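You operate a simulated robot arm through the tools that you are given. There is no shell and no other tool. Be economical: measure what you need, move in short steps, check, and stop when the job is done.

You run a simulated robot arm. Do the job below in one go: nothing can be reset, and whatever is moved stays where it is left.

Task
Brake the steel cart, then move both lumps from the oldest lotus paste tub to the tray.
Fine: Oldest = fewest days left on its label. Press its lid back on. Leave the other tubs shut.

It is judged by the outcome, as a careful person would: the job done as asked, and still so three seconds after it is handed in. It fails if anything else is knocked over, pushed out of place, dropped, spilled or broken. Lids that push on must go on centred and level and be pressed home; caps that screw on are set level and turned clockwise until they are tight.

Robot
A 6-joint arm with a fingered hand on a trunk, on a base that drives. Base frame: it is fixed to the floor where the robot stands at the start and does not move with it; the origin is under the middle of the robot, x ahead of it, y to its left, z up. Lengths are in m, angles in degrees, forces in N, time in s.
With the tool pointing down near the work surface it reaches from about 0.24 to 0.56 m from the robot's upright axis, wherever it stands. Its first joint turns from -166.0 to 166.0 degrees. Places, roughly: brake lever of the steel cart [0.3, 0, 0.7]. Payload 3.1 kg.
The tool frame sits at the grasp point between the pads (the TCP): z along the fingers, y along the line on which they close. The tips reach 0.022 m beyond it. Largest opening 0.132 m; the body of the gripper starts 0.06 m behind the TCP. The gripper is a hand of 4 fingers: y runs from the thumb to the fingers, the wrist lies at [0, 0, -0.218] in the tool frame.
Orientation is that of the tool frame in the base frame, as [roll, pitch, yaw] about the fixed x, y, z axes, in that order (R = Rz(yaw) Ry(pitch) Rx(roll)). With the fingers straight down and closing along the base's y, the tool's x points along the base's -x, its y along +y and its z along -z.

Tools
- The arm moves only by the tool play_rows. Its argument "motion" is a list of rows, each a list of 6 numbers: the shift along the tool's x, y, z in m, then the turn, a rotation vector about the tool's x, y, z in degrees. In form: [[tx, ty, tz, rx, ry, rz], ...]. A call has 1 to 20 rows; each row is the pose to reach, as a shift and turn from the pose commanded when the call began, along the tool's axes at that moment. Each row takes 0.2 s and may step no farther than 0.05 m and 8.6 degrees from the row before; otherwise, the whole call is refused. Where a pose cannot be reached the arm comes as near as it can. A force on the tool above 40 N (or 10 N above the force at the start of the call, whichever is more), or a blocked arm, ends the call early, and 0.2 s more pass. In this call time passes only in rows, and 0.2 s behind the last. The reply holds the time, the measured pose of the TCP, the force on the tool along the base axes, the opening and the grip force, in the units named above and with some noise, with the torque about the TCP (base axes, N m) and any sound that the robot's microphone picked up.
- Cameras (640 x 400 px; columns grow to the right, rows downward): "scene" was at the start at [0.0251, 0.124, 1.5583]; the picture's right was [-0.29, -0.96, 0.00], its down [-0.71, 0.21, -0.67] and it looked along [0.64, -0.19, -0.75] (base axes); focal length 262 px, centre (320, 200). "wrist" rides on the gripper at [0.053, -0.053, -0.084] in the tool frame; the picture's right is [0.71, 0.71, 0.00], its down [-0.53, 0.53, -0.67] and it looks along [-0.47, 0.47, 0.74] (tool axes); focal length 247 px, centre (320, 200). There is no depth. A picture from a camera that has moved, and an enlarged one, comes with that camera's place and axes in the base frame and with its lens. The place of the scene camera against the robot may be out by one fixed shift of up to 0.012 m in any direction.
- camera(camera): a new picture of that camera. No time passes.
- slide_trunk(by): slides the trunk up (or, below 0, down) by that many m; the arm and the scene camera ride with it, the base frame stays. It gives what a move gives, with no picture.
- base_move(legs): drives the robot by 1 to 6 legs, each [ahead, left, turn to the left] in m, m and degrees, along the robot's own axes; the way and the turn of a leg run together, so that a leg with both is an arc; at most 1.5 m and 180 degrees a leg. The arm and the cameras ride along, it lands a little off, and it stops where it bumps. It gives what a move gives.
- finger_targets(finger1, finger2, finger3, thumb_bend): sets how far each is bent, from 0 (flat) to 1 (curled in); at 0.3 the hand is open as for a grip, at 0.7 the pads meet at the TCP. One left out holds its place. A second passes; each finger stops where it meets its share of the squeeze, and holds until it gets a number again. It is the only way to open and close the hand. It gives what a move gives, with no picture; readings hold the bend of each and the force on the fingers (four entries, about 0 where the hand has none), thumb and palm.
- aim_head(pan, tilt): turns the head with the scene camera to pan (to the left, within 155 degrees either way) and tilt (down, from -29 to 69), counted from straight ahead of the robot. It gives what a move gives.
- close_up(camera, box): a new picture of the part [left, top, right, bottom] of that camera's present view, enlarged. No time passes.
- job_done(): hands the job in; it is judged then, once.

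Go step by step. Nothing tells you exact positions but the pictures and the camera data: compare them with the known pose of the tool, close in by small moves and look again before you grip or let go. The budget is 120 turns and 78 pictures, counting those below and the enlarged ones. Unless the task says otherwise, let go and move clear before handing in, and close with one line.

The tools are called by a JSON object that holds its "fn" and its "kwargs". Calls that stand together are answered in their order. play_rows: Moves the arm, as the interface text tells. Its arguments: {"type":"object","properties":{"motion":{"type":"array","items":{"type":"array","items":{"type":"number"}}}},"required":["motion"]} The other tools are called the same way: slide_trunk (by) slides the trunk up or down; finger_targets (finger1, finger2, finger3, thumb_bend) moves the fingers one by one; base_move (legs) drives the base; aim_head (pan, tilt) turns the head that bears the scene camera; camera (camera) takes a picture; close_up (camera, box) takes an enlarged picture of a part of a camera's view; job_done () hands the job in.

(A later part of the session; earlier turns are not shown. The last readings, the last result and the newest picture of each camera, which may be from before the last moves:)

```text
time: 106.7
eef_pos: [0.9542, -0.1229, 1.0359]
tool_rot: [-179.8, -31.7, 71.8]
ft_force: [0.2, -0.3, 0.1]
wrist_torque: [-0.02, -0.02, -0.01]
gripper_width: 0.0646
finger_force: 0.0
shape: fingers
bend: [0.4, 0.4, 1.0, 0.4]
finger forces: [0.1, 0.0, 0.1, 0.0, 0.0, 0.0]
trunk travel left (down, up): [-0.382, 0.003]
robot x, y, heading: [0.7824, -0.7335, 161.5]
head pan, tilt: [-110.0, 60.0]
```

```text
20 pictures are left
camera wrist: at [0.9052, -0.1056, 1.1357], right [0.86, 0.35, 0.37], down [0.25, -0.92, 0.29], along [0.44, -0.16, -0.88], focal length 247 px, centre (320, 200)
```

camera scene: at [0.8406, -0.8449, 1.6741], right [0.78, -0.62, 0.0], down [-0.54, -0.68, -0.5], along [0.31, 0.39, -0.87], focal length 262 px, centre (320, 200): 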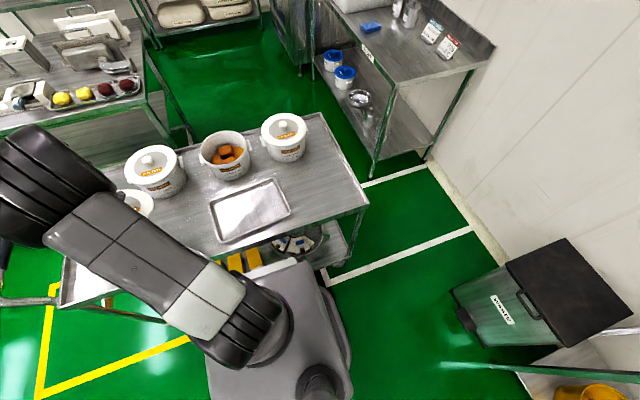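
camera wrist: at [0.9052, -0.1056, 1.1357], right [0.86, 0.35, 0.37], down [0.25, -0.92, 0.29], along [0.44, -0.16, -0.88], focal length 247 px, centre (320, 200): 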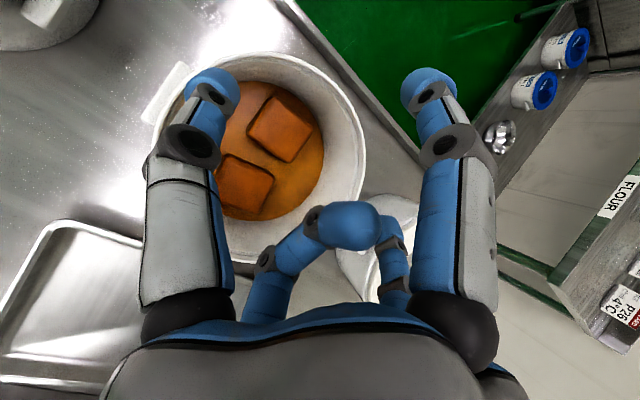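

Two blocks lie in the tub: one near (about (0.943, -0.159)) and one far (about (0.961, -0.090)), tops around z 0.89. I'll take the near one first, with a smaller 20° tilt and the hand turned to match its sides.

{"fn": "play_rows", "kwargs": {"motion": [[0.0037, 0, -0.025, 0, -3.9, 0], [0.0073, 0, -0.05, 0, -7.8, 0], [0.011, 0.0005, -0.0756, 0, -11.7, 0]]}}

{"fn": "play_rows", "kwargs": {"motion": [[0, 0, 0, 2.07, 0, -5.7], [0, 0, 0, 4.1, 0, -11.4], [0, 0, 0, 6.2, 0, -17.1]]}}

{"fn": "slide_trunk", "kwargs": {"by": -0.12}}

{"fn": "camera", "kwargs": {"camera": "wrist"}}

```text
time: 107.5
eef_pos: [0.9441, -0.153, 1.1081]
tool_rot: [-179.9, -20.2, 71.9]
ft_force: [-0.7, -0.5, 0.4]
wrist_torque: [-0.03, 0.0, 0.0]
gripper_width: 0.0645
finger_force: 0.1
shape: fingers
bend: [0.4, 0.4, 1.0, 0.4]
finger forces: [0.0, 0.1, 0.1, 0.1, 0.0, 0.0]
trunk travel left (down, up): [-0.382, 0.003]
robot x, y, heading: [0.7818, -0.7356, 161.7]
head pan, tilt: [-110.0, 60.0]
```

```text
time: 108.3
eef_pos: [0.9447, -0.1539, 1.109]
tool_rot: [180.0, -20.2, 90.2]
ft_force: [-0.4, 0.3, 0.7]
wrist_torque: [-0.01, 0.01, -0.01]
gripper_width: 0.0646
finger_force: 0.1
shape: fingers
bend: [0.4, 0.4, 1.0, 0.4]
finger forces: [0.1, 0.0, 0.0, 0.0, 0.0, 0.0]
trunk travel left (down, up): [-0.382, 0.003]
robot x, y, heading: [0.7815, -0.7392, 161.3]
head pan, tilt: [-110.0, 60.0]
```

```text
time: 109.8
eef_pos: [0.9449, -0.1537, 0.9886]
tool_rot: [-179.9, -20.2, 90.1]
ft_force: [-0.1, 0.0, -0.5]
wrist_torque: [-0.01, -0.02, -0.04]
gripper_width: 0.0647
finger_force: 0.0
shape: fingers
bend: [0.4, 0.4, 1.0, 0.4]
finger forces: [0.1, 0.0, 0.1, 0.0, 0.0, 0.0]
trunk travel left (down, up): [-0.262, 0.123]
robot x, y, heading: [0.7803, -0.7351, 161.8]
head pan, tilt: [-110.0, 60.0]
```

```text
19 pictures are left
camera wrist: at [0.8919, -0.1334, 1.0856], right [0.71, 0.66, 0.25], down [0.53, -0.72, 0.45], along [0.47, -0.19, -0.86], focal length 247 px, centre (320, 200)
```

wrist: 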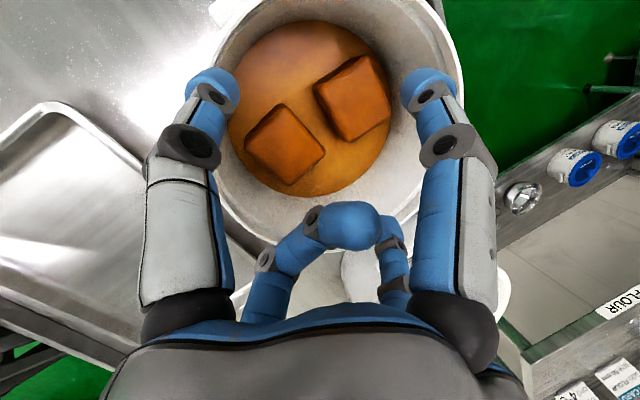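

Block B's top is near (0.940, -0.154, 0.91), sides nearly along my closing line. I'll preshape: thumb and finger 2 to 0.52, finger 1 flat to clear the far block, and descend halfway to check.

{"fn": "finger_targets", "kwargs": {"finger1": 0.0, "finger2": 0.52, "finger3": 1.0, "thumb_bend": 0.52}}

{"fn": "play_rows", "kwargs": {"motion": [[-0.007, -0.002, 0.02, -0.8, 0, 2.3], [-0.014, -0.005, 0.043, -1.7, 0, 4.7]]}}

{"fn": "camera", "kwargs": {"camera": "wrist"}}

```text
time: 110.8
eef_pos: [0.9448, -0.1537, 0.9886]
tool_rot: [180.0, -20.1, 90.1]
ft_force: [-0.4, 1.1, 0.4]
wrist_torque: [0.0, -0.01, 0.04]
gripper_width: 0.0918
finger_force: 0.0
shape: fingers
bend: [0.01, 0.52, 1.0, 0.52]
finger forces: [0.0, 0.0, 0.0, 0.1, 0.1, 0.0]
trunk travel left (down, up): [-0.262, 0.123]
robot x, y, heading: [0.7793, -0.7383, 161.8]
head pan, tilt: [-110.0, 60.0]
```

```text
time: 111.4
eef_pos: [0.9392, -0.1522, 0.9422]
tool_rot: [180.0, -20.4, 85.1]
ft_force: [0.3, -0.3, -0.3]
wrist_torque: [0.02, -0.03, 0.0]
gripper_width: 0.0921
finger_force: 0.0
shape: fingers
bend: [0.01, 0.52, 1.0, 0.52]
finger forces: [0.1, 0.0, 0.1, 0.0, 0.0, 0.0]
trunk travel left (down, up): [-0.262, 0.123]
robot x, y, heading: [0.7839, -0.7398, 161.4]
head pan, tilt: [-110.0, 60.0]
```

```text
18 pictures are left
camera wrist: at [0.8891, -0.1263, 1.0405], right [0.76, 0.6, 0.24], down [0.46, -0.77, 0.44], along [0.45, -0.23, -0.86], focal length 247 px, centre (320, 200)
```

wrist: 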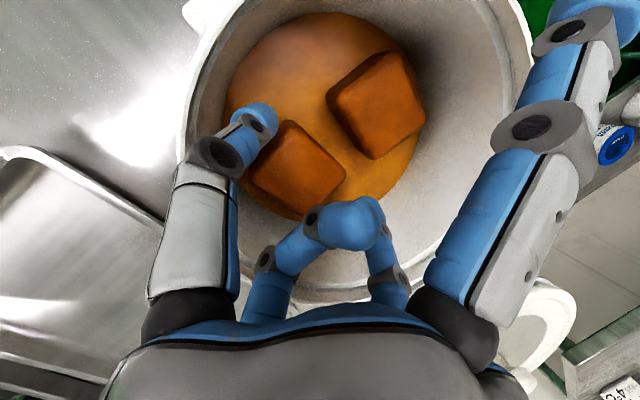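

Alignment looks good. Continue straight down to z≈0.905 and close thumb and finger 2.

{"fn": "play_rows", "kwargs": {"motion": [[-0.004, 0.0003, 0.0117, 0, 0, 0], [-0.008, 0.0007, 0.0233, 0, 0, 0], [-0.012, 0.001, 0.035, 0, 0, 0]]}}

{"fn": "finger_targets", "kwargs": {"finger2": 0.72, "thumb_bend": 0.72}}

{"fn": "camera", "kwargs": {"camera": "wrist"}}

```text
time: 112.2
eef_pos: [0.9401, -0.1504, 0.9117]
tool_rot: [179.8, -21.0, 85.3]
ft_force: [-1.1, 11.5, 22.4]
wrist_torque: [-1.26, -0.01, -0.08]
gripper_width: 0.0928
finger_force: 14.2
shape: fingers
bend: [0.0, 0.52, 1.0, 0.52]
finger forces: [3.5, 0.1, 24.1, 0.0, 0.0, 0.0]
trunk travel left (down, up): [-0.262, 0.123]
robot x, y, heading: [0.779, -0.7339, 161.7]
head pan, tilt: [-110.0, 60.0]
```

```text
time: 113.2
eef_pos: [0.9403, -0.1514, 0.9119]
tool_rot: [179.9, -20.7, 85.2]
ft_force: [-2.2, 12.8, 30.5]
wrist_torque: [-1.07, -0.05, -0.09]
gripper_width: 0.09
finger_force: 27.4
shape: fingers
bend: [0.0, 0.53, 1.0, 0.61]
finger forces: [5.9, 10.4, 25.4, 0.0, 13.2, 0.1]
trunk travel left (down, up): [-0.262, 0.123]
robot x, y, heading: [0.7803, -0.7356, 161.6]
head pan, tilt: [-110.0, 60.0]
```

```text
17 pictures are left
camera wrist: at [0.8896, -0.1266, 1.0085], right [0.76, 0.6, 0.25], down [0.46, -0.77, 0.44], along [0.46, -0.22, -0.86], focal length 247 px, centre (320, 200)
```

wrist: 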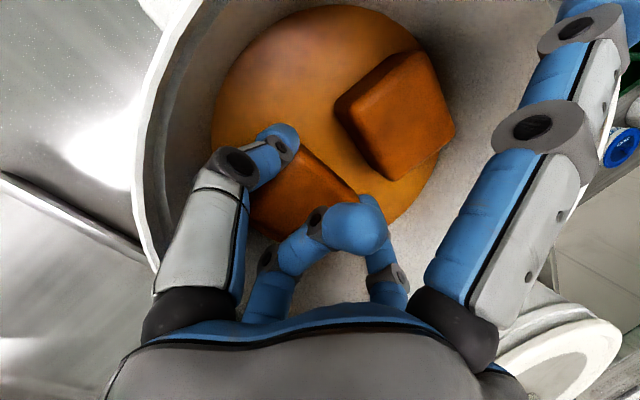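

Finger 3 is resting on the rim, but thumb and finger 2 have the block between them (10 and 13 N). I'll lift a little with the trunk and check.

{"fn": "slide_trunk", "kwargs": {"by": 0.03}}

{"fn": "camera", "kwargs": {"camera": "wrist"}}

```text
time: 113.9
eef_pos: [0.9409, -0.1527, 0.936]
tool_rot: [180.0, -20.0, 85.1]
ft_force: [0.6, 0.4, 0.0]
wrist_torque: [0.01, 0.03, -0.01]
gripper_width: 0.0882
finger_force: 10.7
shape: fingers
bend: [0.0, 0.53, 1.0, 0.62]
finger forces: [0.0, 10.5, 0.0, 0.1, 11.6, 0.0]
trunk travel left (down, up): [-0.292, 0.093]
robot x, y, heading: [0.78, -0.7344, 161.6]
head pan, tilt: [-110.0, 60.0]
```

```text
16 pictures are left
camera wrist: at [0.8906, -0.1271, 1.0332], right [0.76, 0.6, 0.24], down [0.46, -0.77, 0.45], along [0.45, -0.23, -0.86], focal length 247 px, centre (320, 200)
```

wrist: 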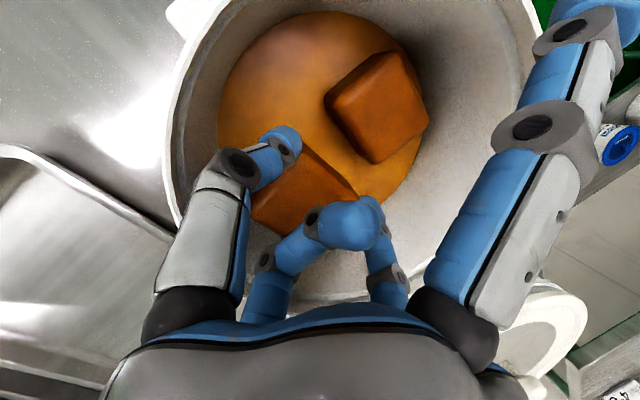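

The block is held and rising. I'll lift it clear and bring it over the tray, placed toward the tray's right half (about (0.956, -0.364)).

{"fn": "slide_trunk", "kwargs": {"by": 0.09}}

{"fn": "play_rows", "kwargs": {"motion": [[-0.04, 0.0066, -0.0144, 0, 0, 0], [-0.079, 0.0132, -0.0287, 0, 0, 0], [-0.118, 0.0198, -0.0431, 0, 0, 0], [-0.158, 0.0264, -0.0575, 0, 0, 0], [-0.1973, 0.033, -0.0718, 0, 0, 0]]}}

{"fn": "slide_trunk", "kwargs": {"by": -0.08}}

{"fn": "camera", "kwargs": {"camera": "wrist"}}

```text
time: 115.2
eef_pos: [0.9424, -0.1525, 1.0282]
tool_rot: [179.9, -20.2, 85.1]
ft_force: [0.6, 1.1, -0.4]
wrist_torque: [-0.01, -0.01, 0.01]
gripper_width: 0.0884
finger_force: 10.8
shape: fingers
bend: [0.0, 0.53, 1.0, 0.62]
finger forces: [0.0, 10.5, 0.0, 0.1, 11.6, 0.0]
trunk travel left (down, up): [-0.382, 0.003]
robot x, y, heading: [0.783, -0.7388, 161.4]
head pan, tilt: [-110.0, 60.0]
```

```text
time: 116.4
eef_pos: [0.9551, -0.3656, 1.0275]
tool_rot: [179.9, -20.3, 85.1]
ft_force: [-0.2, 0.9, 0.1]
wrist_torque: [0.0, 0.0, 0.02]
gripper_width: 0.0881
finger_force: 11.4
shape: fingers
bend: [0.0, 0.53, 1.0, 0.62]
finger forces: [0.0, 10.5, 0.0, 0.1, 11.5, 0.0]
trunk travel left (down, up): [-0.382, 0.003]
robot x, y, heading: [0.7824, -0.7358, 161.4]
head pan, tilt: [-110.0, 60.0]
```

```text
time: 117.5
eef_pos: [0.9566, -0.3638, 0.9469]
tool_rot: [-180.0, -20.2, 85.1]
ft_force: [0.0, 0.5, -0.3]
wrist_torque: [0.03, 0.02, 0.01]
gripper_width: 0.0885
finger_force: 11.1
shape: fingers
bend: [0.0, 0.53, 1.0, 0.62]
finger forces: [0.0, 10.5, 0.0, 0.0, 11.5, 0.0]
trunk travel left (down, up): [-0.302, 0.083]
robot x, y, heading: [0.782, -0.7349, 161.4]
head pan, tilt: [-110.0, 60.0]
```

```text
15 pictures are left
camera wrist: at [0.905, -0.3384, 1.0445], right [0.76, 0.6, 0.24], down [0.46, -0.77, 0.45], along [0.46, -0.23, -0.86], focal length 247 px, centre (320, 200)
```

wrist: 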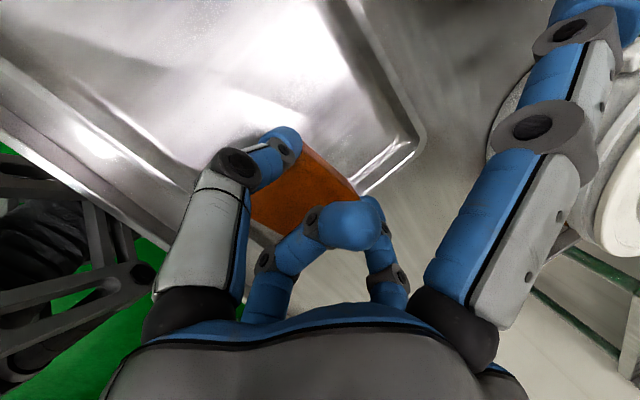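

The block is over the tray's inside. Lower in small trunk steps until contact.

{"fn": "slide_trunk", "kwargs": {"by": -0.03}}

{"fn": "slide_trunk", "kwargs": {"by": -0.01}}

{"fn": "slide_trunk", "kwargs": {"by": -0.007}}

```text
time: 118.3
eef_pos: [0.956, -0.3638, 0.917]
tool_rot: [-180.0, -20.2, 85.1]
ft_force: [-1.0, -0.1, -0.9]
wrist_torque: [0.01, 0.02, 0.03]
gripper_width: 0.0881
finger_force: 11.1
shape: fingers
bend: [0.0, 0.53, 1.0, 0.62]
finger forces: [0.0, 10.5, 0.0, 0.1, 11.6, 0.0]
trunk travel left (down, up): [-0.272, 0.113]
robot x, y, heading: [0.78, -0.7387, 161.3]
head pan, tilt: [-110.0, 60.0]
```

```text
time: 118.9
eef_pos: [0.956, -0.3641, 0.9086]
tool_rot: [-180.0, -20.2, 85.1]
ft_force: [0.4, 0.5, -1.0]
wrist_torque: [0.01, 0.01, -0.03]
gripper_width: 0.0883
finger_force: 11.8
shape: fingers
bend: [0.0, 0.53, 1.0, 0.62]
finger forces: [0.1, 10.6, 0.0, 0.0, 11.6, 0.0]
trunk travel left (down, up): [-0.262, 0.123]
robot x, y, heading: [0.7803, -0.7367, 161.5]
head pan, tilt: [-110.0, 60.0]
```

```text
time: 119.4
eef_pos: [0.9552, -0.3638, 0.9006]
tool_rot: [180.0, -20.1, 85.2]
ft_force: [0.0, 0.6, -0.9]
wrist_torque: [0.0, 0.05, -0.04]
gripper_width: 0.0881
finger_force: 11.2
shape: fingers
bend: [0.0, 0.53, 1.0, 0.62]
finger forces: [0.0, 10.6, 0.0, 0.0, 11.7, 0.1]
trunk travel left (down, up): [-0.255, 0.13]
robot x, y, heading: [0.7821, -0.7395, 161.6]
head pan, tilt: [-110.0, 60.0]
```

{"fn": "slide_trunk", "kwargs": {"by": -0.008}}

{"fn": "slide_trunk", "kwargs": {"by": -0.007}}

{"fn": "slide_trunk", "kwargs": {"by": -0.006}}

```text
time: 120.0
eef_pos: [0.9559, -0.365, 0.8925]
tool_rot: [-180.0, -20.1, 85.1]
ft_force: [0.1, -0.1, 0.5]
wrist_torque: [-0.01, 0.01, 0.02]
gripper_width: 0.0882
finger_force: 11.0
shape: fingers
bend: [0.0, 0.53, 1.0, 0.62]
finger forces: [0.0, 10.5, 0.1, 0.1, 11.6, 0.1]
trunk travel left (down, up): [-0.247, 0.138]
robot x, y, heading: [0.7787, -0.7405, 160.8]
head pan, tilt: [-110.0, 60.0]
```

```text
time: 120.6
eef_pos: [0.9559, -0.3635, 0.8873]
tool_rot: [179.8, -20.4, 85.3]
ft_force: [-3.1, 1.7, 15.3]
wrist_torque: [0.13, -0.09, 0.06]
gripper_width: 0.0882
finger_force: 13.6
shape: fingers
bend: [0.0, 0.53, 1.0, 0.62]
finger forces: [0.0, 11.6, 0.0, 0.0, 15.2, 0.0]
trunk travel left (down, up): [-0.24, 0.145]
robot x, y, heading: [0.7797, -0.7385, 161.2]
head pan, tilt: [-110.0, 60.0]
```

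```text
time: 121.1
eef_pos: [0.9541, -0.3632, 0.8807]
tool_rot: [179.9, -20.4, 85.2]
ft_force: [-3.9, 7.0, 20.9]
wrist_torque: [0.24, -0.09, 0.19]
gripper_width: 0.0876
finger_force: 15.5
shape: fingers
bend: [0.0, 0.52, 1.0, 0.63]
finger forces: [0.0, 13.8, 0.0, 0.0, 16.9, 0.0]
trunk travel left (down, up): [-0.234, 0.151]
robot x, y, heading: [0.7774, -0.7378, 161.4]
head pan, tilt: [-110.0, 60.0]
```

The block is on the tray. Release, rise, and look.

{"fn": "finger_targets", "kwargs": {"finger2": 0.48, "thumb_bend": 0.5}}

{"fn": "slide_trunk", "kwargs": {"by": 0.15}}

{"fn": "camera", "kwargs": {"camera": "wrist"}}

```text
time: 122.1
eef_pos: [0.9549, -0.3635, 0.8786]
tool_rot: [180.0, -20.2, 85.1]
ft_force: [-0.1, 0.1, -0.4]
wrist_torque: [0.03, 0.03, -0.01]
gripper_width: 0.0935
finger_force: 0.1
shape: fingers
bend: [0.0, 0.48, 1.0, 0.5]
finger forces: [0.0, 0.0, 0.1, 0.1, 0.0, 0.0]
trunk travel left (down, up): [-0.234, 0.151]
robot x, y, heading: [0.7787, -0.7372, 161.6]
head pan, tilt: [-110.0, 60.0]
```

```text
time: 123.9
eef_pos: [0.955, -0.3643, 1.0301]
tool_rot: [-179.9, -20.2, 85.1]
ft_force: [-0.5, -0.2, -0.8]
wrist_torque: [0.02, 0.0, 0.01]
gripper_width: 0.0935
finger_force: 0.1
shape: fingers
bend: [0.0, 0.48, 1.0, 0.5]
finger forces: [0.1, 0.0, 0.1, 0.0, 0.0, 0.0]
trunk travel left (down, up): [-0.384, 0.001]
robot x, y, heading: [0.7814, -0.7385, 161.7]
head pan, tilt: [-110.0, 60.0]
```

```text
14 pictures are left
camera wrist: at [0.905, -0.3385, 1.1275], right [0.76, 0.6, 0.24], down [0.46, -0.77, 0.45], along [0.45, -0.23, -0.86], focal length 247 px, centre (320, 200)
```

wrist: 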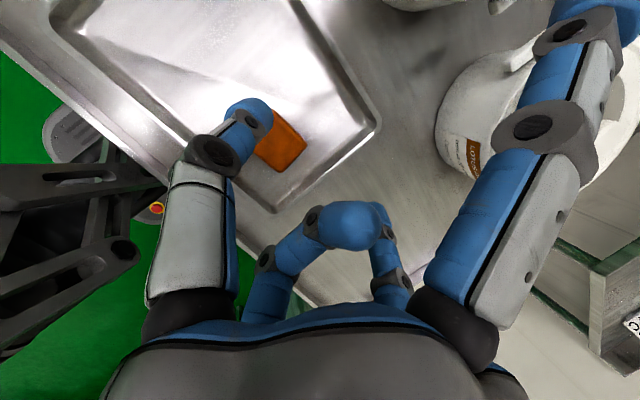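

Block one sits in the tray. For the far block (about (0.949, -0.100)) I'll tilt the hand to 35°, turn it to the block's sides, and go over it.

{"fn": "play_rows", "kwargs": {"motion": [[0, 0, 0, 0, 5, 0], [0, 0, 0, 0, 10, 0], [0, 0, 0, 0, 15, 0]]}}

{"fn": "play_rows", "kwargs": {"motion": [[0, 0, 0, -3.6, 0, 5.2], [0, 0, 0, -7.3, 0, 10.4], [0, 0, 0, -10.9, 0, 15.6]]}}

{"fn": "play_rows", "kwargs": {"motion": [[0.0317, -0.0186, 0.0223, 0, 0, 0], [0.0633, -0.0373, 0.0447, 0, 0, 0], [0.095, -0.0559, 0.067, 0, 0, 0], [0.1267, -0.0745, 0.0893, 0, 0, 0], [0.1583, -0.0932, 0.1117, 0, 0, 0], [0.19, -0.1118, 0.134, 0, 0, 0]]}}

{"fn": "slide_trunk", "kwargs": {"by": -0.06}}

{"fn": "camera", "kwargs": {"camera": "wrist"}}

```text
time: 124.7
eef_pos: [0.9557, -0.3636, 1.0297]
tool_rot: [179.9, -35.3, 85.0]
ft_force: [0.5, -0.9, 0.1]
wrist_torque: [0.01, 0.02, -0.01]
gripper_width: 0.0936
finger_force: 0.1
shape: fingers
bend: [0.0, 0.48, 1.0, 0.5]
finger forces: [0.0, 0.0, 0.1, 0.0, 0.0, 0.1]
trunk travel left (down, up): [-0.384, 0.001]
robot x, y, heading: [0.7805, -0.7385, 161.4]
head pan, tilt: [-110.0, 60.0]
```

```text
time: 125.5
eef_pos: [0.9674, -0.3661, 1.0342]
tool_rot: [-179.2, -35.0, 66.0]
ft_force: [-0.4, -0.3, 0.0]
wrist_torque: [-0.02, 0.02, -0.04]
gripper_width: 0.094
finger_force: 0.0
shape: fingers
bend: [0.0, 0.48, 1.0, 0.5]
finger forces: [0.1, 0.0, 0.1, 0.0, 0.0, 0.1]
out of reach, approached as far as the arm can: row 3
trunk travel left (down, up): [-0.384, 0.001]
robot x, y, heading: [0.7821, -0.7383, 161.7]
head pan, tilt: [-110.0, 60.0]
```

```text
time: 126.9
eef_pos: [0.9475, -0.1177, 1.031]
tool_rot: [179.2, -35.7, 66.1]
ft_force: [-0.3, -0.3, -0.4]
wrist_torque: [0.01, 0.0, -0.01]
gripper_width: 0.0936
finger_force: 0.0
shape: fingers
bend: [0.0, 0.48, 1.0, 0.5]
finger forces: [0.0, 0.0, 0.0, 0.0, 0.0, 0.0]
out of reach, approached as far as the arm can: row 1, 2, 3, 6
trunk travel left (down, up): [-0.384, 0.001]
robot x, y, heading: [0.7789, -0.7359, 161.5]
head pan, tilt: [-110.0, 60.0]
```

```text
time: 127.9
eef_pos: [0.9472, -0.1188, 0.97]
tool_rot: [179.2, -35.8, 66.0]
ft_force: [-0.5, 0.4, -0.2]
wrist_torque: [0.01, 0.04, 0.01]
gripper_width: 0.0936
finger_force: 0.2
shape: fingers
bend: [0.0, 0.48, 1.0, 0.5]
finger forces: [0.1, 0.0, 0.0, 0.0, 0.0, 0.0]
trunk travel left (down, up): [-0.324, 0.061]
robot x, y, heading: [0.7798, -0.7355, 161.6]
head pan, tilt: [-110.0, 60.0]
```

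```text
13 pictures are left
camera wrist: at [0.8966, -0.102, 1.0695], right [0.88, 0.23, 0.42], down [0.14, -0.96, 0.24], along [0.46, -0.15, -0.87], focal length 247 px, centre (320, 200)
```

wrist: 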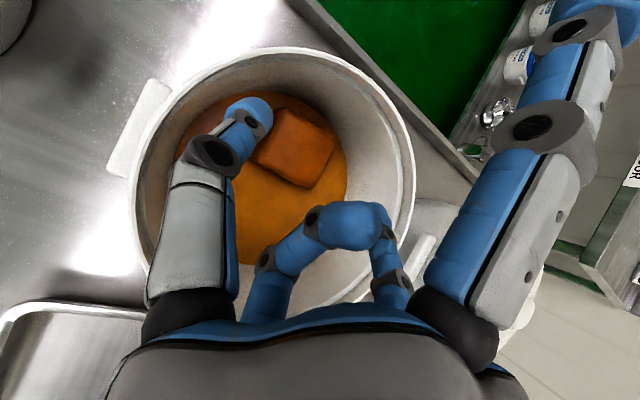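

The far block's top is near (0.951, -0.095). I'll shift over it while rising a bit so the trunk can bring the arm's level down for reach, then lower by trunk.

{"fn": "play_rows", "kwargs": {"motion": [[0.0255, -0.0027, -0.0187, 0, 0, 0], [0.0509, -0.0054, -0.0373, 0, 0, 0]]}}

{"fn": "slide_trunk", "kwargs": {"by": -0.085}}

{"fn": "camera", "kwargs": {"camera": "wrist"}}

```text
time: 128.5
eef_pos: [0.939, -0.1095, 1.0291]
tool_rot: [178.4, -36.3, 66.1]
ft_force: [-0.4, -0.2, -0.2]
wrist_torque: [-0.04, 0.01, 0.0]
gripper_width: 0.0936
finger_force: 0.1
shape: fingers
bend: [0.0, 0.48, 1.0, 0.5]
finger forces: [0.0, 0.0, 0.0, 0.0, 0.1, 0.0]
out of reach, approached as far as the arm can: row 1, 2
trunk travel left (down, up): [-0.324, 0.061]
robot x, y, heading: [0.7832, -0.7356, 161.4]
head pan, tilt: [-110.0, 60.0]
```

```text
time: 129.7
eef_pos: [0.9395, -0.1101, 0.942]
tool_rot: [178.4, -36.3, 66.0]
ft_force: [2.3, -2.3, 0.0]
wrist_torque: [-0.02, -0.05, 0.03]
gripper_width: 0.0928
finger_force: 1.3
shape: fingers
bend: [0.0, 0.48, 1.0, 0.51]
finger forces: [0.0, 0.0, 0.1, 0.1, 3.2, 0.1]
trunk travel left (down, up): [-0.239, 0.146]
robot x, y, heading: [0.7814, -0.7359, 161.3]
head pan, tilt: [-110.0, 60.0]
```

```text
12 pictures are left
camera wrist: at [0.8875, -0.0929, 1.0404], right [0.87, 0.22, 0.43], down [0.13, -0.96, 0.24], along [0.47, -0.15, -0.87], focal length 247 px, centre (320, 200)
```

wrist: 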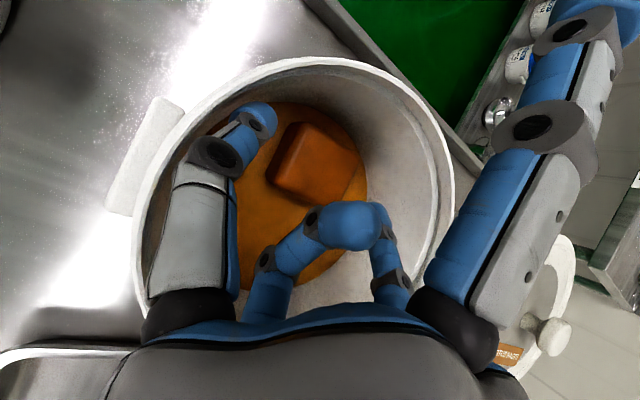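

Thumb brushes the wall and the arm is at its limit in this orientation. I'll rise, pull inward, tilt to 40° with the tilt turned more radial, and come back out over the block.

{"fn": "slide_trunk", "kwargs": {"by": 0.08}}

{"fn": "play_rows", "kwargs": {"motion": [[-0.0403, 0, -0.0296, 0, 0, 0], [-0.0806, 0, -0.0592, 0, 0, 0], [-0.0806, 0, -0.0592, 3.6, 4, -4.8]]}}

{"fn": "play_rows", "kwargs": {"motion": [[0.0291, 0.0055, 0.0244, 0, 0, 0], [0.0583, 0.011, 0.0489, 0, 0, 0], [0.0874, 0.0165, 0.0733, 0, 0, 0]]}}

```text
time: 130.8
eef_pos: [0.9394, -0.1104, 1.0237]
tool_rot: [178.4, -36.4, 66.0]
ft_force: [0.4, -0.2, 0.5]
wrist_torque: [0.04, 0.0, 0.02]
gripper_width: 0.0934
finger_force: 0.1
shape: fingers
bend: [0.0, 0.48, 1.0, 0.5]
finger forces: [0.0, 0.0, 0.0, 0.0, 0.0, 0.0]
trunk travel left (down, up): [-0.319, 0.066]
robot x, y, heading: [0.7842, -0.7334, 161.4]
head pan, tilt: [-110.0, 60.0]
```

```text
time: 131.7
eef_pos: [0.8976, -0.1985, 1.0228]
tool_rot: [178.3, -39.5, 70.7]
ft_force: [0.2, -0.8, -0.3]
wrist_torque: [-0.01, 0.0, 0.0]
gripper_width: 0.0935
finger_force: 0.2
shape: fingers
bend: [0.0, 0.48, 1.0, 0.5]
finger forces: [0.0, 0.0, 0.0, 0.0, 0.1, 0.1]
trunk travel left (down, up): [-0.319, 0.066]
robot x, y, heading: [0.782, -0.7375, 161.7]
head pan, tilt: [-110.0, 60.0]
```

```text
time: 132.4
eef_pos: [0.9343, -0.1057, 1.0219]
tool_rot: [177.3, -40.6, 72.3]
ft_force: [0.5, -0.1, 0.2]
wrist_torque: [-0.03, 0.02, -0.02]
gripper_width: 0.0933
finger_force: 0.1
shape: fingers
bend: [0.0, 0.48, 1.0, 0.5]
finger forces: [0.0, 0.0, 0.0, 0.1, 0.0, 0.0]
out of reach, approached as far as the arm can: row 3
trunk travel left (down, up): [-0.319, 0.066]
robot x, y, heading: [0.7803, -0.7353, 161.4]
head pan, tilt: [-110.0, 60.0]
```

The wrist gets near a singular pose at 40°. I'll pull back, go to 33° with a square roll, and aim a centimetre nearer on the block, which stays within reach.

{"fn": "play_rows", "kwargs": {"motion": [[-0.03, 0, -0.026, 0, 0, 0], [-0.061, 0, -0.052, 0, 0, 0], [-0.091, 0, -0.078, 0, 0, 0], [-0.091, 0, -0.078, 1.4, -3.8, 0], [-0.091, 0, -0.078, 2.7, -7.6, 0]]}}

```text
time: 133.7
eef_pos: [0.9013, -0.223, 1.0211]
tool_rot: [177.2, -36.7, 72.1]
ft_force: [0.1, 0.6, 0.3]
wrist_torque: [0.02, -0.03, 0.01]
gripper_width: 0.0931
finger_force: 0.0
shape: fingers
bend: [0.0, 0.48, 1.0, 0.5]
finger forces: [0.1, 0.0, 0.1, 0.1, 0.0, 0.0]
out of reach, approached as far as the arm can: row 5
trunk travel left (down, up): [-0.319, 0.066]
robot x, y, heading: [0.7819, -0.7351, 161.4]
head pan, tilt: [-110.0, 60.0]
```

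{"fn": "play_rows", "kwargs": {"motion": [[0.024, 0, -0.032, 0, 0, 0], [0.036, 0, -0.048, 1, -3, 0], [0.036, 0, -0.048, 2, -7, 0], [0.036, 0, -0.048, 2.8, -11, 0]]}}

```text
time: 134.7
eef_pos: [0.8719, -0.2319, 1.0619]
tool_rot: [177.2, -27.3, 71.9]
ft_force: [0.6, 0.9, 0.1]
wrist_torque: [-0.02, -0.01, -0.03]
gripper_width: 0.0936
finger_force: 0.1
shape: fingers
bend: [0.0, 0.48, 1.0, 0.5]
finger forces: [0.0, 0.1, 0.0, 0.0, 0.0, 0.0]
out of reach, approached as far as the arm can: row 3, 4
trunk travel left (down, up): [-0.319, 0.066]
robot x, y, heading: [0.78, -0.7365, 161.7]
head pan, tilt: [-110.0, 60.0]
```

{"fn": "play_rows", "kwargs": {"motion": [[0.0, 0.01, 0, 1.4, 0, 0], [0.0, 0.024, 0, 2.8, 0, 0]]}}

```text
time: 135.2
eef_pos: [0.8771, -0.245, 1.0522]
tool_rot: [178.1, -28.3, 71.9]
ft_force: [0.1, 0.7, -1.0]
wrist_torque: [-0.02, 0.03, -0.02]
gripper_width: 0.0935
finger_force: 0.0
shape: fingers
bend: [0.0, 0.48, 1.0, 0.5]
finger forces: [0.0, 0.0, 0.0, 0.0, 0.0, 0.0]
out of reach, approached as far as the arm can: row 1, 2
trunk travel left (down, up): [-0.319, 0.066]
robot x, y, heading: [0.7831, -0.7388, 161.3]
head pan, tilt: [-110.0, 60.0]
```

A wrist joint is near its limit after crossing that region. I'll unwind: go back to a small tilt at yaw ~80°, higher up, then tilt again.

{"fn": "play_rows", "kwargs": {"motion": [[0.01, 0, -0.03, 0, -6, 0], [0.01, 0, -0.03, 0, -12, 0], [0.01, 0, -0.03, 0, -18, 0]]}}

{"fn": "play_rows", "kwargs": {"motion": [[0, 0, 0, 1, 0, -4], [0, 0, 0, 2, 0, -8]]}}

```text
time: 136.1
eef_pos: [0.8449, -0.2791, 1.0465]
tool_rot: [172.4, -13.6, 72.2]
ft_force: [-0.4, -0.5, -0.6]
wrist_torque: [-0.02, -0.01, -0.02]
gripper_width: 0.0932
finger_force: 0.0
shape: fingers
bend: [0.0, 0.48, 1.0, 0.5]
finger forces: [0.0, 0.0, 0.1, 0.0, 0.0, 0.0]
out of reach, approached as far as the arm can: row 1, 2, 3
trunk travel left (down, up): [-0.319, 0.066]
robot x, y, heading: [0.7825, -0.7384, 161.6]
head pan, tilt: [-110.0, 60.0]
```

```text
time: 136.7
eef_pos: [0.8409, -0.2848, 1.0392]
tool_rot: [171.5, -13.1, 80.4]
ft_force: [0.1, 0.7, 0.3]
wrist_torque: [-0.01, -0.02, -0.01]
gripper_width: 0.0937
finger_force: 0.0
shape: fingers
bend: [0.0, 0.48, 1.0, 0.5]
finger forces: [0.0, 0.0, 0.1, 0.0, 0.0, 0.1]
out of reach, approached as far as the arm can: row 1, 2
trunk travel left (down, up): [-0.319, 0.066]
robot x, y, heading: [0.7828, -0.7375, 161.3]
head pan, tilt: [-110.0, 60.0]
```

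{"fn": "play_rows", "kwargs": {"motion": [[0, 0, -0.03, 2, 0, 0], [0, 0, -0.06, 4, -3, 0], [-0.01, 0, -0.09, 6, -6, 0], [-0.02, 0, -0.12, 8, -9, 0], [-0.03, 0, -0.15, 8.5, -13, 0]]}}

{"fn": "camera", "kwargs": {"camera": "scene"}}

```text
time: 137.8
eef_pos: [0.8099, -0.3646, 1.1259]
tool_rot: [167.3, -5.2, 80.1]
ft_force: [0.4, 0.3, 0.4]
wrist_torque: [-0.02, 0.01, 0.03]
gripper_width: 0.0936
finger_force: 0.1
shape: fingers
bend: [0.0, 0.48, 1.0, 0.5]
finger forces: [0.1, 0.1, 0.0, 0.0, 0.0, 0.0]
out of reach, approached as far as the arm can: row 1, 2, 3, 4, 5
trunk travel left (down, up): [-0.319, 0.066]
robot x, y, heading: [0.7786, -0.7357, 161.6]
head pan, tilt: [-110.0, 60.0]
```

```text
11 pictures are left
camera scene: at [0.8424, -0.8449, 1.6306], right [0.78, -0.62, 0.0], down [-0.54, -0.68, -0.5], along [0.31, 0.39, -0.87], focal length 262 px, centre (320, 200)
```

scene: 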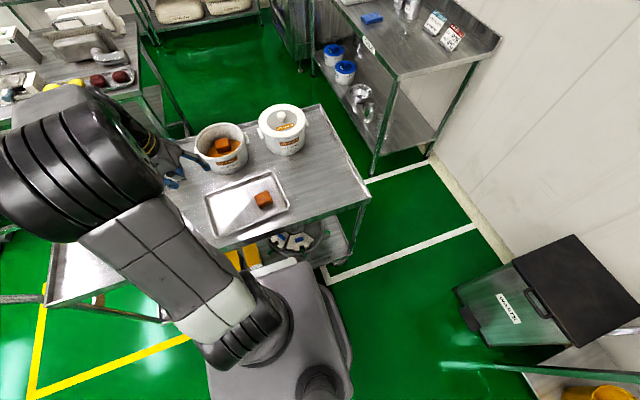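

The arm's elbow has drifted to the left. I'll try turning the hand's yaw back the other way in the present place to free the limited joint.

{"fn": "play_rows", "kwargs": {"motion": [[0, 0, 0, 0, 0, -7], [0, 0, 0, 0, 0, -14], [0, 0, 0, 0, 0, -21], [0, 0, 0, 4, 0, -21], [0, 0, 0, 8, 0, -21], [0, 0, 0, 12, 0, -21]]}}

```text
time: 139.2
eef_pos: [0.8083, -0.3669, 1.1256]
tool_rot: [166.2, -0.4, 100.6]
ft_force: [0.8, 0.9, 0.0]
wrist_torque: [-0.03, -0.01, 0.01]
gripper_width: 0.0936
finger_force: 0.1
shape: fingers
bend: [0.0, 0.48, 1.0, 0.5]
finger forces: [0.1, 0.1, 0.0, 0.0, 0.0, 0.1]
out of reach, approached as far as the arm can: row 4, 5, 6
trunk travel left (down, up): [-0.319, 0.066]
robot x, y, heading: [0.7784, -0.7367, 161.2]
head pan, tilt: [-110.0, 60.0]
```

Yaw is free but a sideways lean is locked. Higher up, the forearm lies away from the hand's line, so I'll rise 0.15 m and try squaring the hand there.

{"fn": "play_rows", "kwargs": {"motion": [[0, 0.009, -0.0365, 0, 0, 0], [0, 0.018, -0.073, 0, 0, 0], [0, 0.027, -0.11, 0, 0, 0], [0, 0.036, -0.146, 0, 0, 0], [0, 0.036, -0.146, 5, 0, 0], [0, 0.036, -0.146, 10, 0, 0], [0, 0.036, -0.146, 14, 0, 0]]}}

```text
time: 140.8
eef_pos: [0.8075, -0.368, 1.2722]
tool_rot: [163.7, -0.1, 100.6]
ft_force: [0.6, 0.2, 0.4]
wrist_torque: [0.0, 0.0, -0.03]
gripper_width: 0.0936
finger_force: 0.0
shape: fingers
bend: [0.0, 0.48, 1.0, 0.5]
finger forces: [0.1, 0.0, 0.0, 0.1, 0.0, 0.0]
out of reach, approached as far as the arm can: row 1, 2, 3, 5, 6, 7
trunk travel left (down, up): [-0.319, 0.066]
robot x, y, heading: [0.7792, -0.7359, 161.4]
head pan, tilt: [-110.0, 60.0]
```

I believe a wrist joint is stuck on the wrong side of the forearm line; retracing to the retracted, tilted pose should free it. I'll go back toward (0.94, -0.37, 1.0), then tilt outward again.

{"fn": "play_rows", "kwargs": {"motion": [[-0.0035, 0.0067, 0.0421, 0, 0, 3.7], [-0.007, 0.0134, 0.0843, 0, 0, 7.3], [-0.0106, 0.02, 0.1264, 0, 0, 11], [-0.0141, 0.0267, 0.1686, 0, 0, 14.6], [-0.0176, 0.0334, 0.2107, 0, 0, 18.3], [-0.0212, 0.04, 0.253, 0, 0, 22], [-0.0247, 0.0468, 0.295, 0, 0, 25.6]]}}

{"fn": "play_rows", "kwargs": {"motion": [[0, 0, 0, 3.2, 6.5, 0], [0, 0, 0, 6.3, 13, 0], [0, 0, 0, 9.5, 19.5, 0], [0, 0, 0, 12.6, 26, 0]]}}

```text
time: 142.4
eef_pos: [0.9386, -0.3699, 0.9997]
tool_rot: [165.4, -7.1, 75.7]
ft_force: [0.2, 0.4, 0.6]
wrist_torque: [0.04, 0.0, 0.0]
gripper_width: 0.0937
finger_force: 0.1
shape: fingers
bend: [0.0, 0.48, 1.0, 0.5]
finger forces: [0.1, 0.1, 0.0, 0.0, 0.0, 0.1]
trunk travel left (down, up): [-0.319, 0.066]
robot x, y, heading: [0.7799, -0.7371, 161.8]
head pan, tilt: [-110.0, 60.0]
```

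```text
time: 143.4
eef_pos: [0.9373, -0.369, 1.0024]
tool_rot: [176.6, -32.8, 80.1]
ft_force: [-0.6, -0.1, -0.1]
wrist_torque: [0.03, 0.02, -0.01]
gripper_width: 0.0935
finger_force: 0.1
shape: fingers
bend: [0.0, 0.48, 1.0, 0.5]
finger forces: [0.1, 0.1, 0.0, 0.0, 0.1, 0.1]
trunk travel left (down, up): [-0.319, 0.066]
robot x, y, heading: [0.781, -0.7392, 161.6]
head pan, tilt: [-110.0, 60.0]
```

That freed it. Now I'll align with the arm's radial line and bring the hand back to vertical cleanly.

{"fn": "play_rows", "kwargs": {"motion": [[0.0377, -0.0213, -0.0054, 1.7, 0, 0], [0.0753, -0.0426, -0.0108, 3.4, 0, 0]]}}

{"fn": "play_rows", "kwargs": {"motion": [[0, 0, 0, -1.1, -5.5, 1.7], [0, 0, 0, -1.8, -11, 3], [0, 0, 0, -2, -16.5, 4.5], [0, 0, 0, -2, -22, 6], [0, 0, 0, -1.5, -27, 6], [0, 0, 0, -0.5, -33, 6]]}}

```text
time: 144.1
eef_pos: [0.9057, -0.3024, 1.0482]
tool_rot: [-179.7, -32.9, 79.8]
ft_force: [-0.6, -0.3, 0.7]
wrist_torque: [0.01, 0.02, 0.02]
gripper_width: 0.0937
finger_force: 0.1
shape: fingers
bend: [0.0, 0.48, 1.0, 0.5]
finger forces: [0.0, 0.0, 0.1, 0.1, 0.0, 0.0]
trunk travel left (down, up): [-0.319, 0.066]
robot x, y, heading: [0.7762, -0.7377, 161.5]
head pan, tilt: [-110.0, 60.0]
```

```text
time: 145.4
eef_pos: [0.9038, -0.3037, 1.0505]
tool_rot: [-178.8, 0.5, 74.4]
ft_force: [0.3, 0.9, 0.5]
wrist_torque: [0.0, -0.01, 0.0]
gripper_width: 0.0936
finger_force: 0.0
shape: fingers
bend: [0.0, 0.48, 1.0, 0.5]
finger forces: [0.0, 0.0, 0.0, 0.0, 0.1, 0.1]
trunk travel left (down, up): [-0.319, 0.066]
robot x, y, heading: [0.779, -0.736, 161.4]
head pan, tilt: [-110.0, 60.0]
```

Back to a clean vertical pose. Now I'll redo the approach the way it worked for the lid: extend while tilting to 25°, then to 33°.

{"fn": "play_rows", "kwargs": {"motion": [[0.0359, -0.0007, -0.005, -0.3, 6.25, 0], [0.0718, -0.0014, -0.01, -0.6, 12.5, 0], [0.1077, -0.002, -0.015, -0.9, 18.75, 0], [0.1436, -0.0027, -0.02, -1.2, 25, 0]]}}

{"fn": "play_rows", "kwargs": {"motion": [[0, 0, 0, 0, 4, 0], [0, 0, 0, 0, 8, 0]]}}

```text
time: 146.4
eef_pos: [0.9405, -0.1642, 1.0661]
tool_rot: [-179.8, -24.7, 74.0]
ft_force: [-0.4, -0.5, -0.9]
wrist_torque: [0.02, -0.01, 0.0]
gripper_width: 0.0937
finger_force: 0.1
shape: fingers
bend: [0.0, 0.48, 1.0, 0.5]
finger forces: [0.1, 0.0, 0.0, 0.0, 0.0, 0.0]
trunk travel left (down, up): [-0.319, 0.066]
robot x, y, heading: [0.7841, -0.7383, 161.4]
head pan, tilt: [-110.0, 60.0]
```

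```text
time: 147.1
eef_pos: [0.9396, -0.1653, 1.0676]
tool_rot: [-179.9, -32.7, 74.0]
ft_force: [1.2, -1.8, 0.5]
wrist_torque: [0.01, -0.01, 0.01]
gripper_width: 0.0935
finger_force: 0.0
shape: fingers
bend: [0.0, 0.48, 1.0, 0.5]
finger forces: [0.0, 0.1, 0.0, 0.1, 0.1, 0.0]
trunk travel left (down, up): [-0.319, 0.066]
robot x, y, heading: [0.78, -0.7372, 161.6]
head pan, tilt: [-110.0, 60.0]
```

{"fn": "play_rows", "kwargs": {"motion": [[0.0181, -0.004, 0.0294, 0, 1.75, 0], [0.0362, -0.008, 0.0588, 0, 3.5, 0]]}}

```text
time: 147.7
eef_pos: [0.9499, -0.103, 1.039]
tool_rot: [-179.9, -36.2, 74.0]
ft_force: [-0.2, 0.8, -0.3]
wrist_torque: [0.03, 0.01, 0.01]
gripper_width: 0.0936
finger_force: 0.0
shape: fingers
bend: [0.0, 0.48, 1.0, 0.5]
finger forces: [0.0, 0.0, 0.1, 0.1, 0.0, 0.0]
trunk travel left (down, up): [-0.319, 0.066]
robot x, y, heading: [0.7808, -0.7364, 161.7]
head pan, tilt: [-110.0, 60.0]
```

Exactly in place above the far block. Lower by the trunk and check.

{"fn": "slide_trunk", "kwargs": {"by": -0.095}}

{"fn": "camera", "kwargs": {"camera": "wrist"}}

```text
time: 148.9
eef_pos: [0.9498, -0.1033, 0.9446]
tool_rot: [-179.9, -36.2, 74.0]
ft_force: [0.5, 0.4, 0.2]
wrist_torque: [-0.02, -0.01, 0.02]
gripper_width: 0.0936
finger_force: 0.0
shape: fingers
bend: [0.0, 0.48, 1.0, 0.5]
finger forces: [0.0, 0.1, 0.1, 0.0, 0.0, 0.0]
trunk travel left (down, up): [-0.224, 0.161]
robot x, y, heading: [0.7832, -0.7386, 161.5]
head pan, tilt: [-110.0, 60.0]
```

```text
10 pictures are left
camera wrist: at [0.8975, -0.0955, 1.0435], right [0.84, 0.35, 0.42], down [0.28, -0.93, 0.23], along [0.47, -0.07, -0.88], focal length 247 px, centre (320, 200)
```

wrist: 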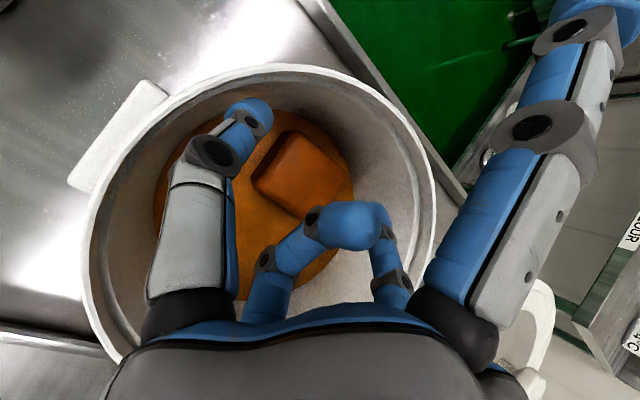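

Good. Lower 0.034 m more and close.

{"fn": "slide_trunk", "kwargs": {"by": -0.034}}

{"fn": "finger_targets", "kwargs": {"finger2": 0.72, "thumb_bend": 0.72}}

{"fn": "slide_trunk", "kwargs": {"by": 0.03}}

{"fn": "camera", "kwargs": {"camera": "wrist"}}

```text
time: 149.7
eef_pos: [0.9507, -0.1034, 0.9109]
tool_rot: [-179.9, -36.1, 74.1]
ft_force: [-0.6, 0.8, -0.5]
wrist_torque: [-0.03, -0.03, -0.01]
gripper_width: 0.0938
finger_force: 0.1
shape: fingers
bend: [0.0, 0.48, 1.0, 0.5]
finger forces: [0.1, 0.1, 0.0, 0.1, 0.1, 0.1]
trunk travel left (down, up): [-0.19, 0.195]
robot x, y, heading: [0.785, -0.7353, 161.4]
head pan, tilt: [-110.0, 60.0]
```

```text
time: 150.7
eef_pos: [0.9493, -0.1031, 0.9108]
tool_rot: [-180.0, -36.2, 74.1]
ft_force: [-1.6, -0.5, 1.3]
wrist_torque: [0.0, -0.01, 0.0]
gripper_width: 0.088
finger_force: 12.0
shape: fingers
bend: [0.0, 0.52, 1.0, 0.62]
finger forces: [0.0, 10.8, 0.0, 0.1, 11.8, 0.0]
trunk travel left (down, up): [-0.19, 0.195]
robot x, y, heading: [0.7799, -0.7345, 161.5]
head pan, tilt: [-110.0, 60.0]
```

```text
time: 151.5
eef_pos: [0.9507, -0.1036, 0.9399]
tool_rot: [-179.9, -36.1, 74.0]
ft_force: [0.5, 0.4, -0.2]
wrist_torque: [0.0, 0.04, 0.03]
gripper_width: 0.0878
finger_force: 10.9
shape: fingers
bend: [0.0, 0.52, 1.0, 0.62]
finger forces: [0.1, 11.1, 0.1, 0.0, 10.6, 0.1]
trunk travel left (down, up): [-0.22, 0.165]
robot x, y, heading: [0.7842, -0.7335, 161.5]
head pan, tilt: [-110.0, 60.0]
```

```text
9 pictures are left
camera wrist: at [0.8976, -0.0953, 1.0396], right [0.84, 0.36, 0.42], down [0.28, -0.93, 0.23], along [0.47, -0.07, -0.88], focal length 247 px, centre (320, 200)
```

wrist: 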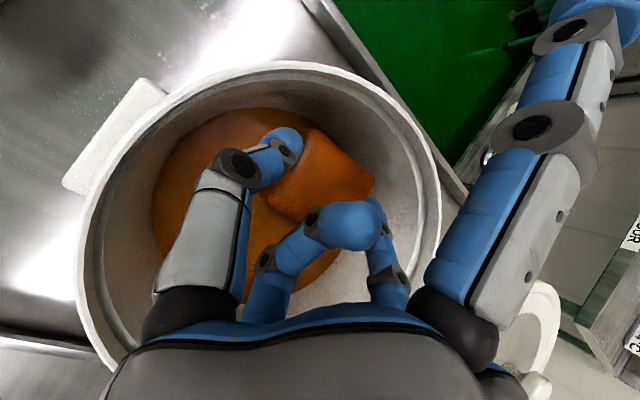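

Second block is held. Lift clear and bring it radially back over the tray's left part.

{"fn": "slide_trunk", "kwargs": {"by": 0.11}}

{"fn": "play_rows", "kwargs": {"motion": [[-0.0309, -0.0013, -0.0225, 0, 0, 0], [-0.0618, -0.0026, -0.045, 0, 0, 0], [-0.0927, -0.0039, -0.0675, 0, 0, 0], [-0.1236, -0.0052, -0.09, 0, 0, 0], [-0.1545, -0.0065, -0.1126, 0, 0, 0], [-0.1854, -0.0078, -0.1351, 0, 0, 0]]}}

{"fn": "slide_trunk", "kwargs": {"by": -0.1}}

{"fn": "camera", "kwargs": {"camera": "wrist"}}

```text
time: 152.9
eef_pos: [0.9494, -0.103, 1.0514]
tool_rot: [-179.9, -36.1, 74.0]
ft_force: [0.1, 0.4, -0.9]
wrist_torque: [-0.01, 0.01, 0.02]
gripper_width: 0.0878
finger_force: 11.5
shape: fingers
bend: [0.0, 0.52, 1.0, 0.62]
finger forces: [0.0, 11.2, 0.0, 0.0, 10.8, 0.1]
trunk travel left (down, up): [-0.33, 0.055]
robot x, y, heading: [0.7776, -0.7383, 161.6]
head pan, tilt: [-110.0, 60.0]
```

```text
time: 154.3
eef_pos: [0.878, -0.3237, 1.0515]
tool_rot: [-180.0, -36.2, 74.0]
ft_force: [0.1, -0.6, -0.2]
wrist_torque: [0.01, 0.0, 0.03]
gripper_width: 0.0878
finger_force: 10.4
shape: fingers
bend: [0.0, 0.52, 1.0, 0.62]
finger forces: [0.0, 11.1, 0.1, 0.1, 10.8, 0.1]
trunk travel left (down, up): [-0.33, 0.055]
robot x, y, heading: [0.7836, -0.7334, 161.5]
head pan, tilt: [-110.0, 60.0]
```

```text
time: 155.6
eef_pos: [0.8794, -0.3228, 0.9509]
tool_rot: [-179.9, -36.2, 74.0]
ft_force: [0.5, 0.5, -1.2]
wrist_torque: [0.0, 0.02, -0.05]
gripper_width: 0.0879
finger_force: 11.2
shape: fingers
bend: [0.0, 0.52, 1.0, 0.62]
finger forces: [0.0, 11.0, 0.1, 0.0, 10.9, 0.0]
trunk travel left (down, up): [-0.23, 0.155]
robot x, y, heading: [0.7784, -0.7363, 161.5]
head pan, tilt: [-110.0, 60.0]
```

```text
8 pictures are left
camera wrist: at [0.8269, -0.3135, 1.0502], right [0.84, 0.36, 0.42], down [0.28, -0.93, 0.23], along [0.47, -0.07, -0.88], focal length 247 px, centre (320, 200)
```

wrist: 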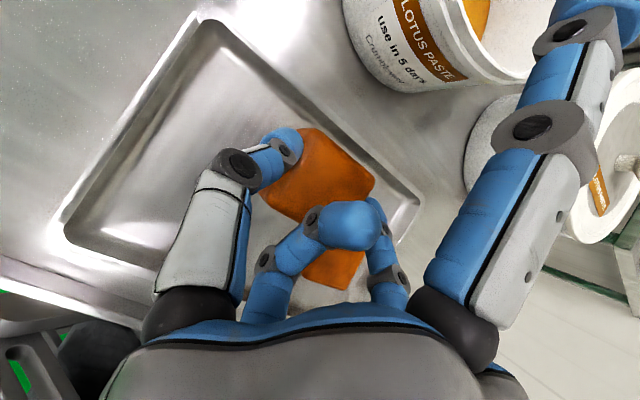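

Finger 2 would come close to the first block here, so I'll shift 28 mm to the left, then lower to the tray.

{"fn": "play_rows", "kwargs": {"motion": [[-0.0002, -0.0292, 0, 0, 0, 0]]}}

{"fn": "slide_trunk", "kwargs": {"by": -0.05}}

{"fn": "slide_trunk", "kwargs": {"by": -0.008}}

{"fn": "slide_trunk", "kwargs": {"by": -0.006}}

```text
time: 156.0
eef_pos: [0.8505, -0.3134, 0.9494]
tool_rot: [180.0, -36.1, 74.1]
ft_force: [-0.1, 0.2, -0.9]
wrist_torque: [0.01, -0.02, -0.02]
gripper_width: 0.0879
finger_force: 11.0
shape: fingers
bend: [0.0, 0.52, 1.0, 0.62]
finger forces: [0.0, 11.0, 0.0, 0.0, 11.0, 0.1]
trunk travel left (down, up): [-0.23, 0.155]
robot x, y, heading: [0.778, -0.7352, 161.7]
head pan, tilt: [-110.0, 60.0]
```

```text
time: 156.9
eef_pos: [0.8512, -0.3136, 0.9]
tool_rot: [-180.0, -36.1, 74.0]
ft_force: [-0.6, -0.1, -0.5]
wrist_torque: [0.0, -0.01, 0.0]
gripper_width: 0.0881
finger_force: 11.0
shape: fingers
bend: [0.0, 0.52, 1.0, 0.62]
finger forces: [0.0, 11.1, 0.0, 0.1, 11.0, 0.0]
trunk travel left (down, up): [-0.18, 0.205]
robot x, y, heading: [0.7827, -0.7348, 161.7]
head pan, tilt: [-110.0, 60.0]
```

```text
time: 157.5
eef_pos: [0.8514, -0.313, 0.8922]
tool_rot: [-179.9, -36.0, 74.0]
ft_force: [-0.1, 0.4, -0.7]
wrist_torque: [-0.01, -0.01, -0.01]
gripper_width: 0.088
finger_force: 11.4
shape: fingers
bend: [0.0, 0.52, 1.0, 0.62]
finger forces: [0.0, 11.1, 0.0, 0.0, 11.0, 0.0]
trunk travel left (down, up): [-0.172, 0.213]
robot x, y, heading: [0.7787, -0.7322, 161.4]
head pan, tilt: [-110.0, 60.0]
```

```text
time: 158.1
eef_pos: [0.8504, -0.3132, 0.8866]
tool_rot: [-180.0, -36.3, 74.2]
ft_force: [-1.0, 0.0, 8.4]
wrist_torque: [0.08, -0.18, -0.01]
gripper_width: 0.0878
finger_force: 11.9
shape: fingers
bend: [0.0, 0.52, 1.0, 0.62]
finger forces: [0.1, 11.2, 0.1, 0.1, 12.4, 0.1]
trunk travel left (down, up): [-0.166, 0.219]
robot x, y, heading: [0.7807, -0.7386, 161.5]
head pan, tilt: [-110.0, 60.0]
```

Contact. Release, rise and look.

{"fn": "finger_targets", "kwargs": {"finger2": 0.48, "thumb_bend": 0.55}}

{"fn": "slide_trunk", "kwargs": {"by": 0.17}}

{"fn": "camera", "kwargs": {"camera": "scene"}}

```text
time: 159.1
eef_pos: [0.8519, -0.3131, 0.8866]
tool_rot: [-179.8, -36.1, 73.9]
ft_force: [0.1, 0.1, -0.1]
wrist_torque: [0.02, 0.01, 0.02]
gripper_width: 0.0907
finger_force: 0.1
shape: fingers
bend: [0.0, 0.48, 1.0, 0.55]
finger forces: [0.1, 0.1, 0.0, 0.0, 0.0, 0.0]
trunk travel left (down, up): [-0.166, 0.219]
robot x, y, heading: [0.7801, -0.7367, 161.6]
head pan, tilt: [-110.0, 60.0]
```

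```text
time: 161.0
eef_pos: [0.8511, -0.3135, 1.0567]
tool_rot: [-179.9, -36.1, 74.0]
ft_force: [0.2, -0.6, -0.5]
wrist_torque: [0.01, 0.01, -0.01]
gripper_width: 0.0909
finger_force: 0.2
shape: fingers
bend: [0.0, 0.48, 1.0, 0.55]
finger forces: [0.0, 0.0, 0.1, 0.0, 0.0, 0.0]
trunk travel left (down, up): [-0.336, 0.049]
robot x, y, heading: [0.7801, -0.7383, 161.7]
head pan, tilt: [-110.0, 60.0]
```

```text
7 pictures are left
camera scene: at [0.8418, -0.8446, 1.6482], right [0.78, -0.62, 0.0], down [-0.54, -0.68, -0.5], along [0.31, 0.39, -0.87], focal length 262 px, centre (320, 200)
```

scene: 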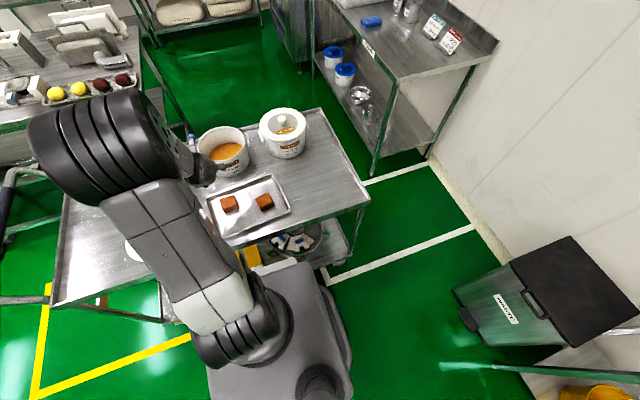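

Both blocks lie in the tray and the tub holds only paste. Now back to the lid: swing around to above its knob (0.603, -0.256), with the fingers set as before.

{"fn": "play_rows", "kwargs": {"motion": [[0.0064, -0.0399, 0.0047, 3.3, 0, -4.6], [0.0097, -0.0815, 0.0071, 6.7, 0, -9.1], [0.0097, -0.1243, 0.0071, 10, 0, -13.7], [0.0063, -0.1683, 0.0046, 13.3, 0, -18.3], [-0.0007, -0.2126, -0.0005, 16.6, 0, -22.8], [-0.0111, -0.2551, -0.0081, 20, 0, -27.5]]}}

{"fn": "play_rows", "kwargs": {"motion": [[0, 0, 0, 0, -2, 0], [0, 0, 0, 0, -4, 0]]}}

{"fn": "finger_targets", "kwargs": {"finger1": 0.4, "finger2": 0.4, "finger3": 1.0, "thumb_bend": 0.4}}

```text
time: 162.4
eef_pos: [0.6006, -0.258, 1.0555]
tool_rot: [177.2, -36.2, 112.4]
ft_force: [-0.6, -0.3, 1.4]
wrist_torque: [-0.01, 0.03, -0.1]
gripper_width: 0.0909
finger_force: 0.0
shape: fingers
bend: [0.0, 0.48, 1.0, 0.55]
finger forces: [0.0, 0.1, 0.0, 0.0, 0.1, 0.0]
trunk travel left (down, up): [-0.336, 0.049]
robot x, y, heading: [0.7824, -0.7384, 161.6]
head pan, tilt: [-110.0, 60.0]
```

```text
time: 163.0
eef_pos: [0.5948, -0.2631, 1.0521]
tool_rot: [179.3, -32.4, 108.1]
ft_force: [-0.7, -0.7, -0.7]
wrist_torque: [-0.04, -0.01, 0.01]
gripper_width: 0.0909
finger_force: 0.1
shape: fingers
bend: [0.0, 0.48, 1.0, 0.55]
finger forces: [0.0, 0.0, 0.0, 0.0, 0.0, 0.0]
out of reach, approached as far as the arm can: row 2
trunk travel left (down, up): [-0.336, 0.049]
robot x, y, heading: [0.7834, -0.7341, 161.4]
head pan, tilt: [-110.0, 60.0]
```

```text
time: 164.0
eef_pos: [0.5952, -0.2628, 1.051]
tool_rot: [179.3, -32.5, 108.2]
ft_force: [-0.7, 0.9, -0.3]
wrist_torque: [0.03, 0.0, 0.0]
gripper_width: 0.0649
finger_force: 0.1
shape: fingers
bend: [0.4, 0.4, 1.0, 0.4]
finger forces: [0.1, 0.1, 0.0, 0.0, 0.0, 0.0]
trunk travel left (down, up): [-0.336, 0.049]
robot x, y, heading: [0.7827, -0.734, 161.4]
head pan, tilt: [-110.0, 60.0]
```

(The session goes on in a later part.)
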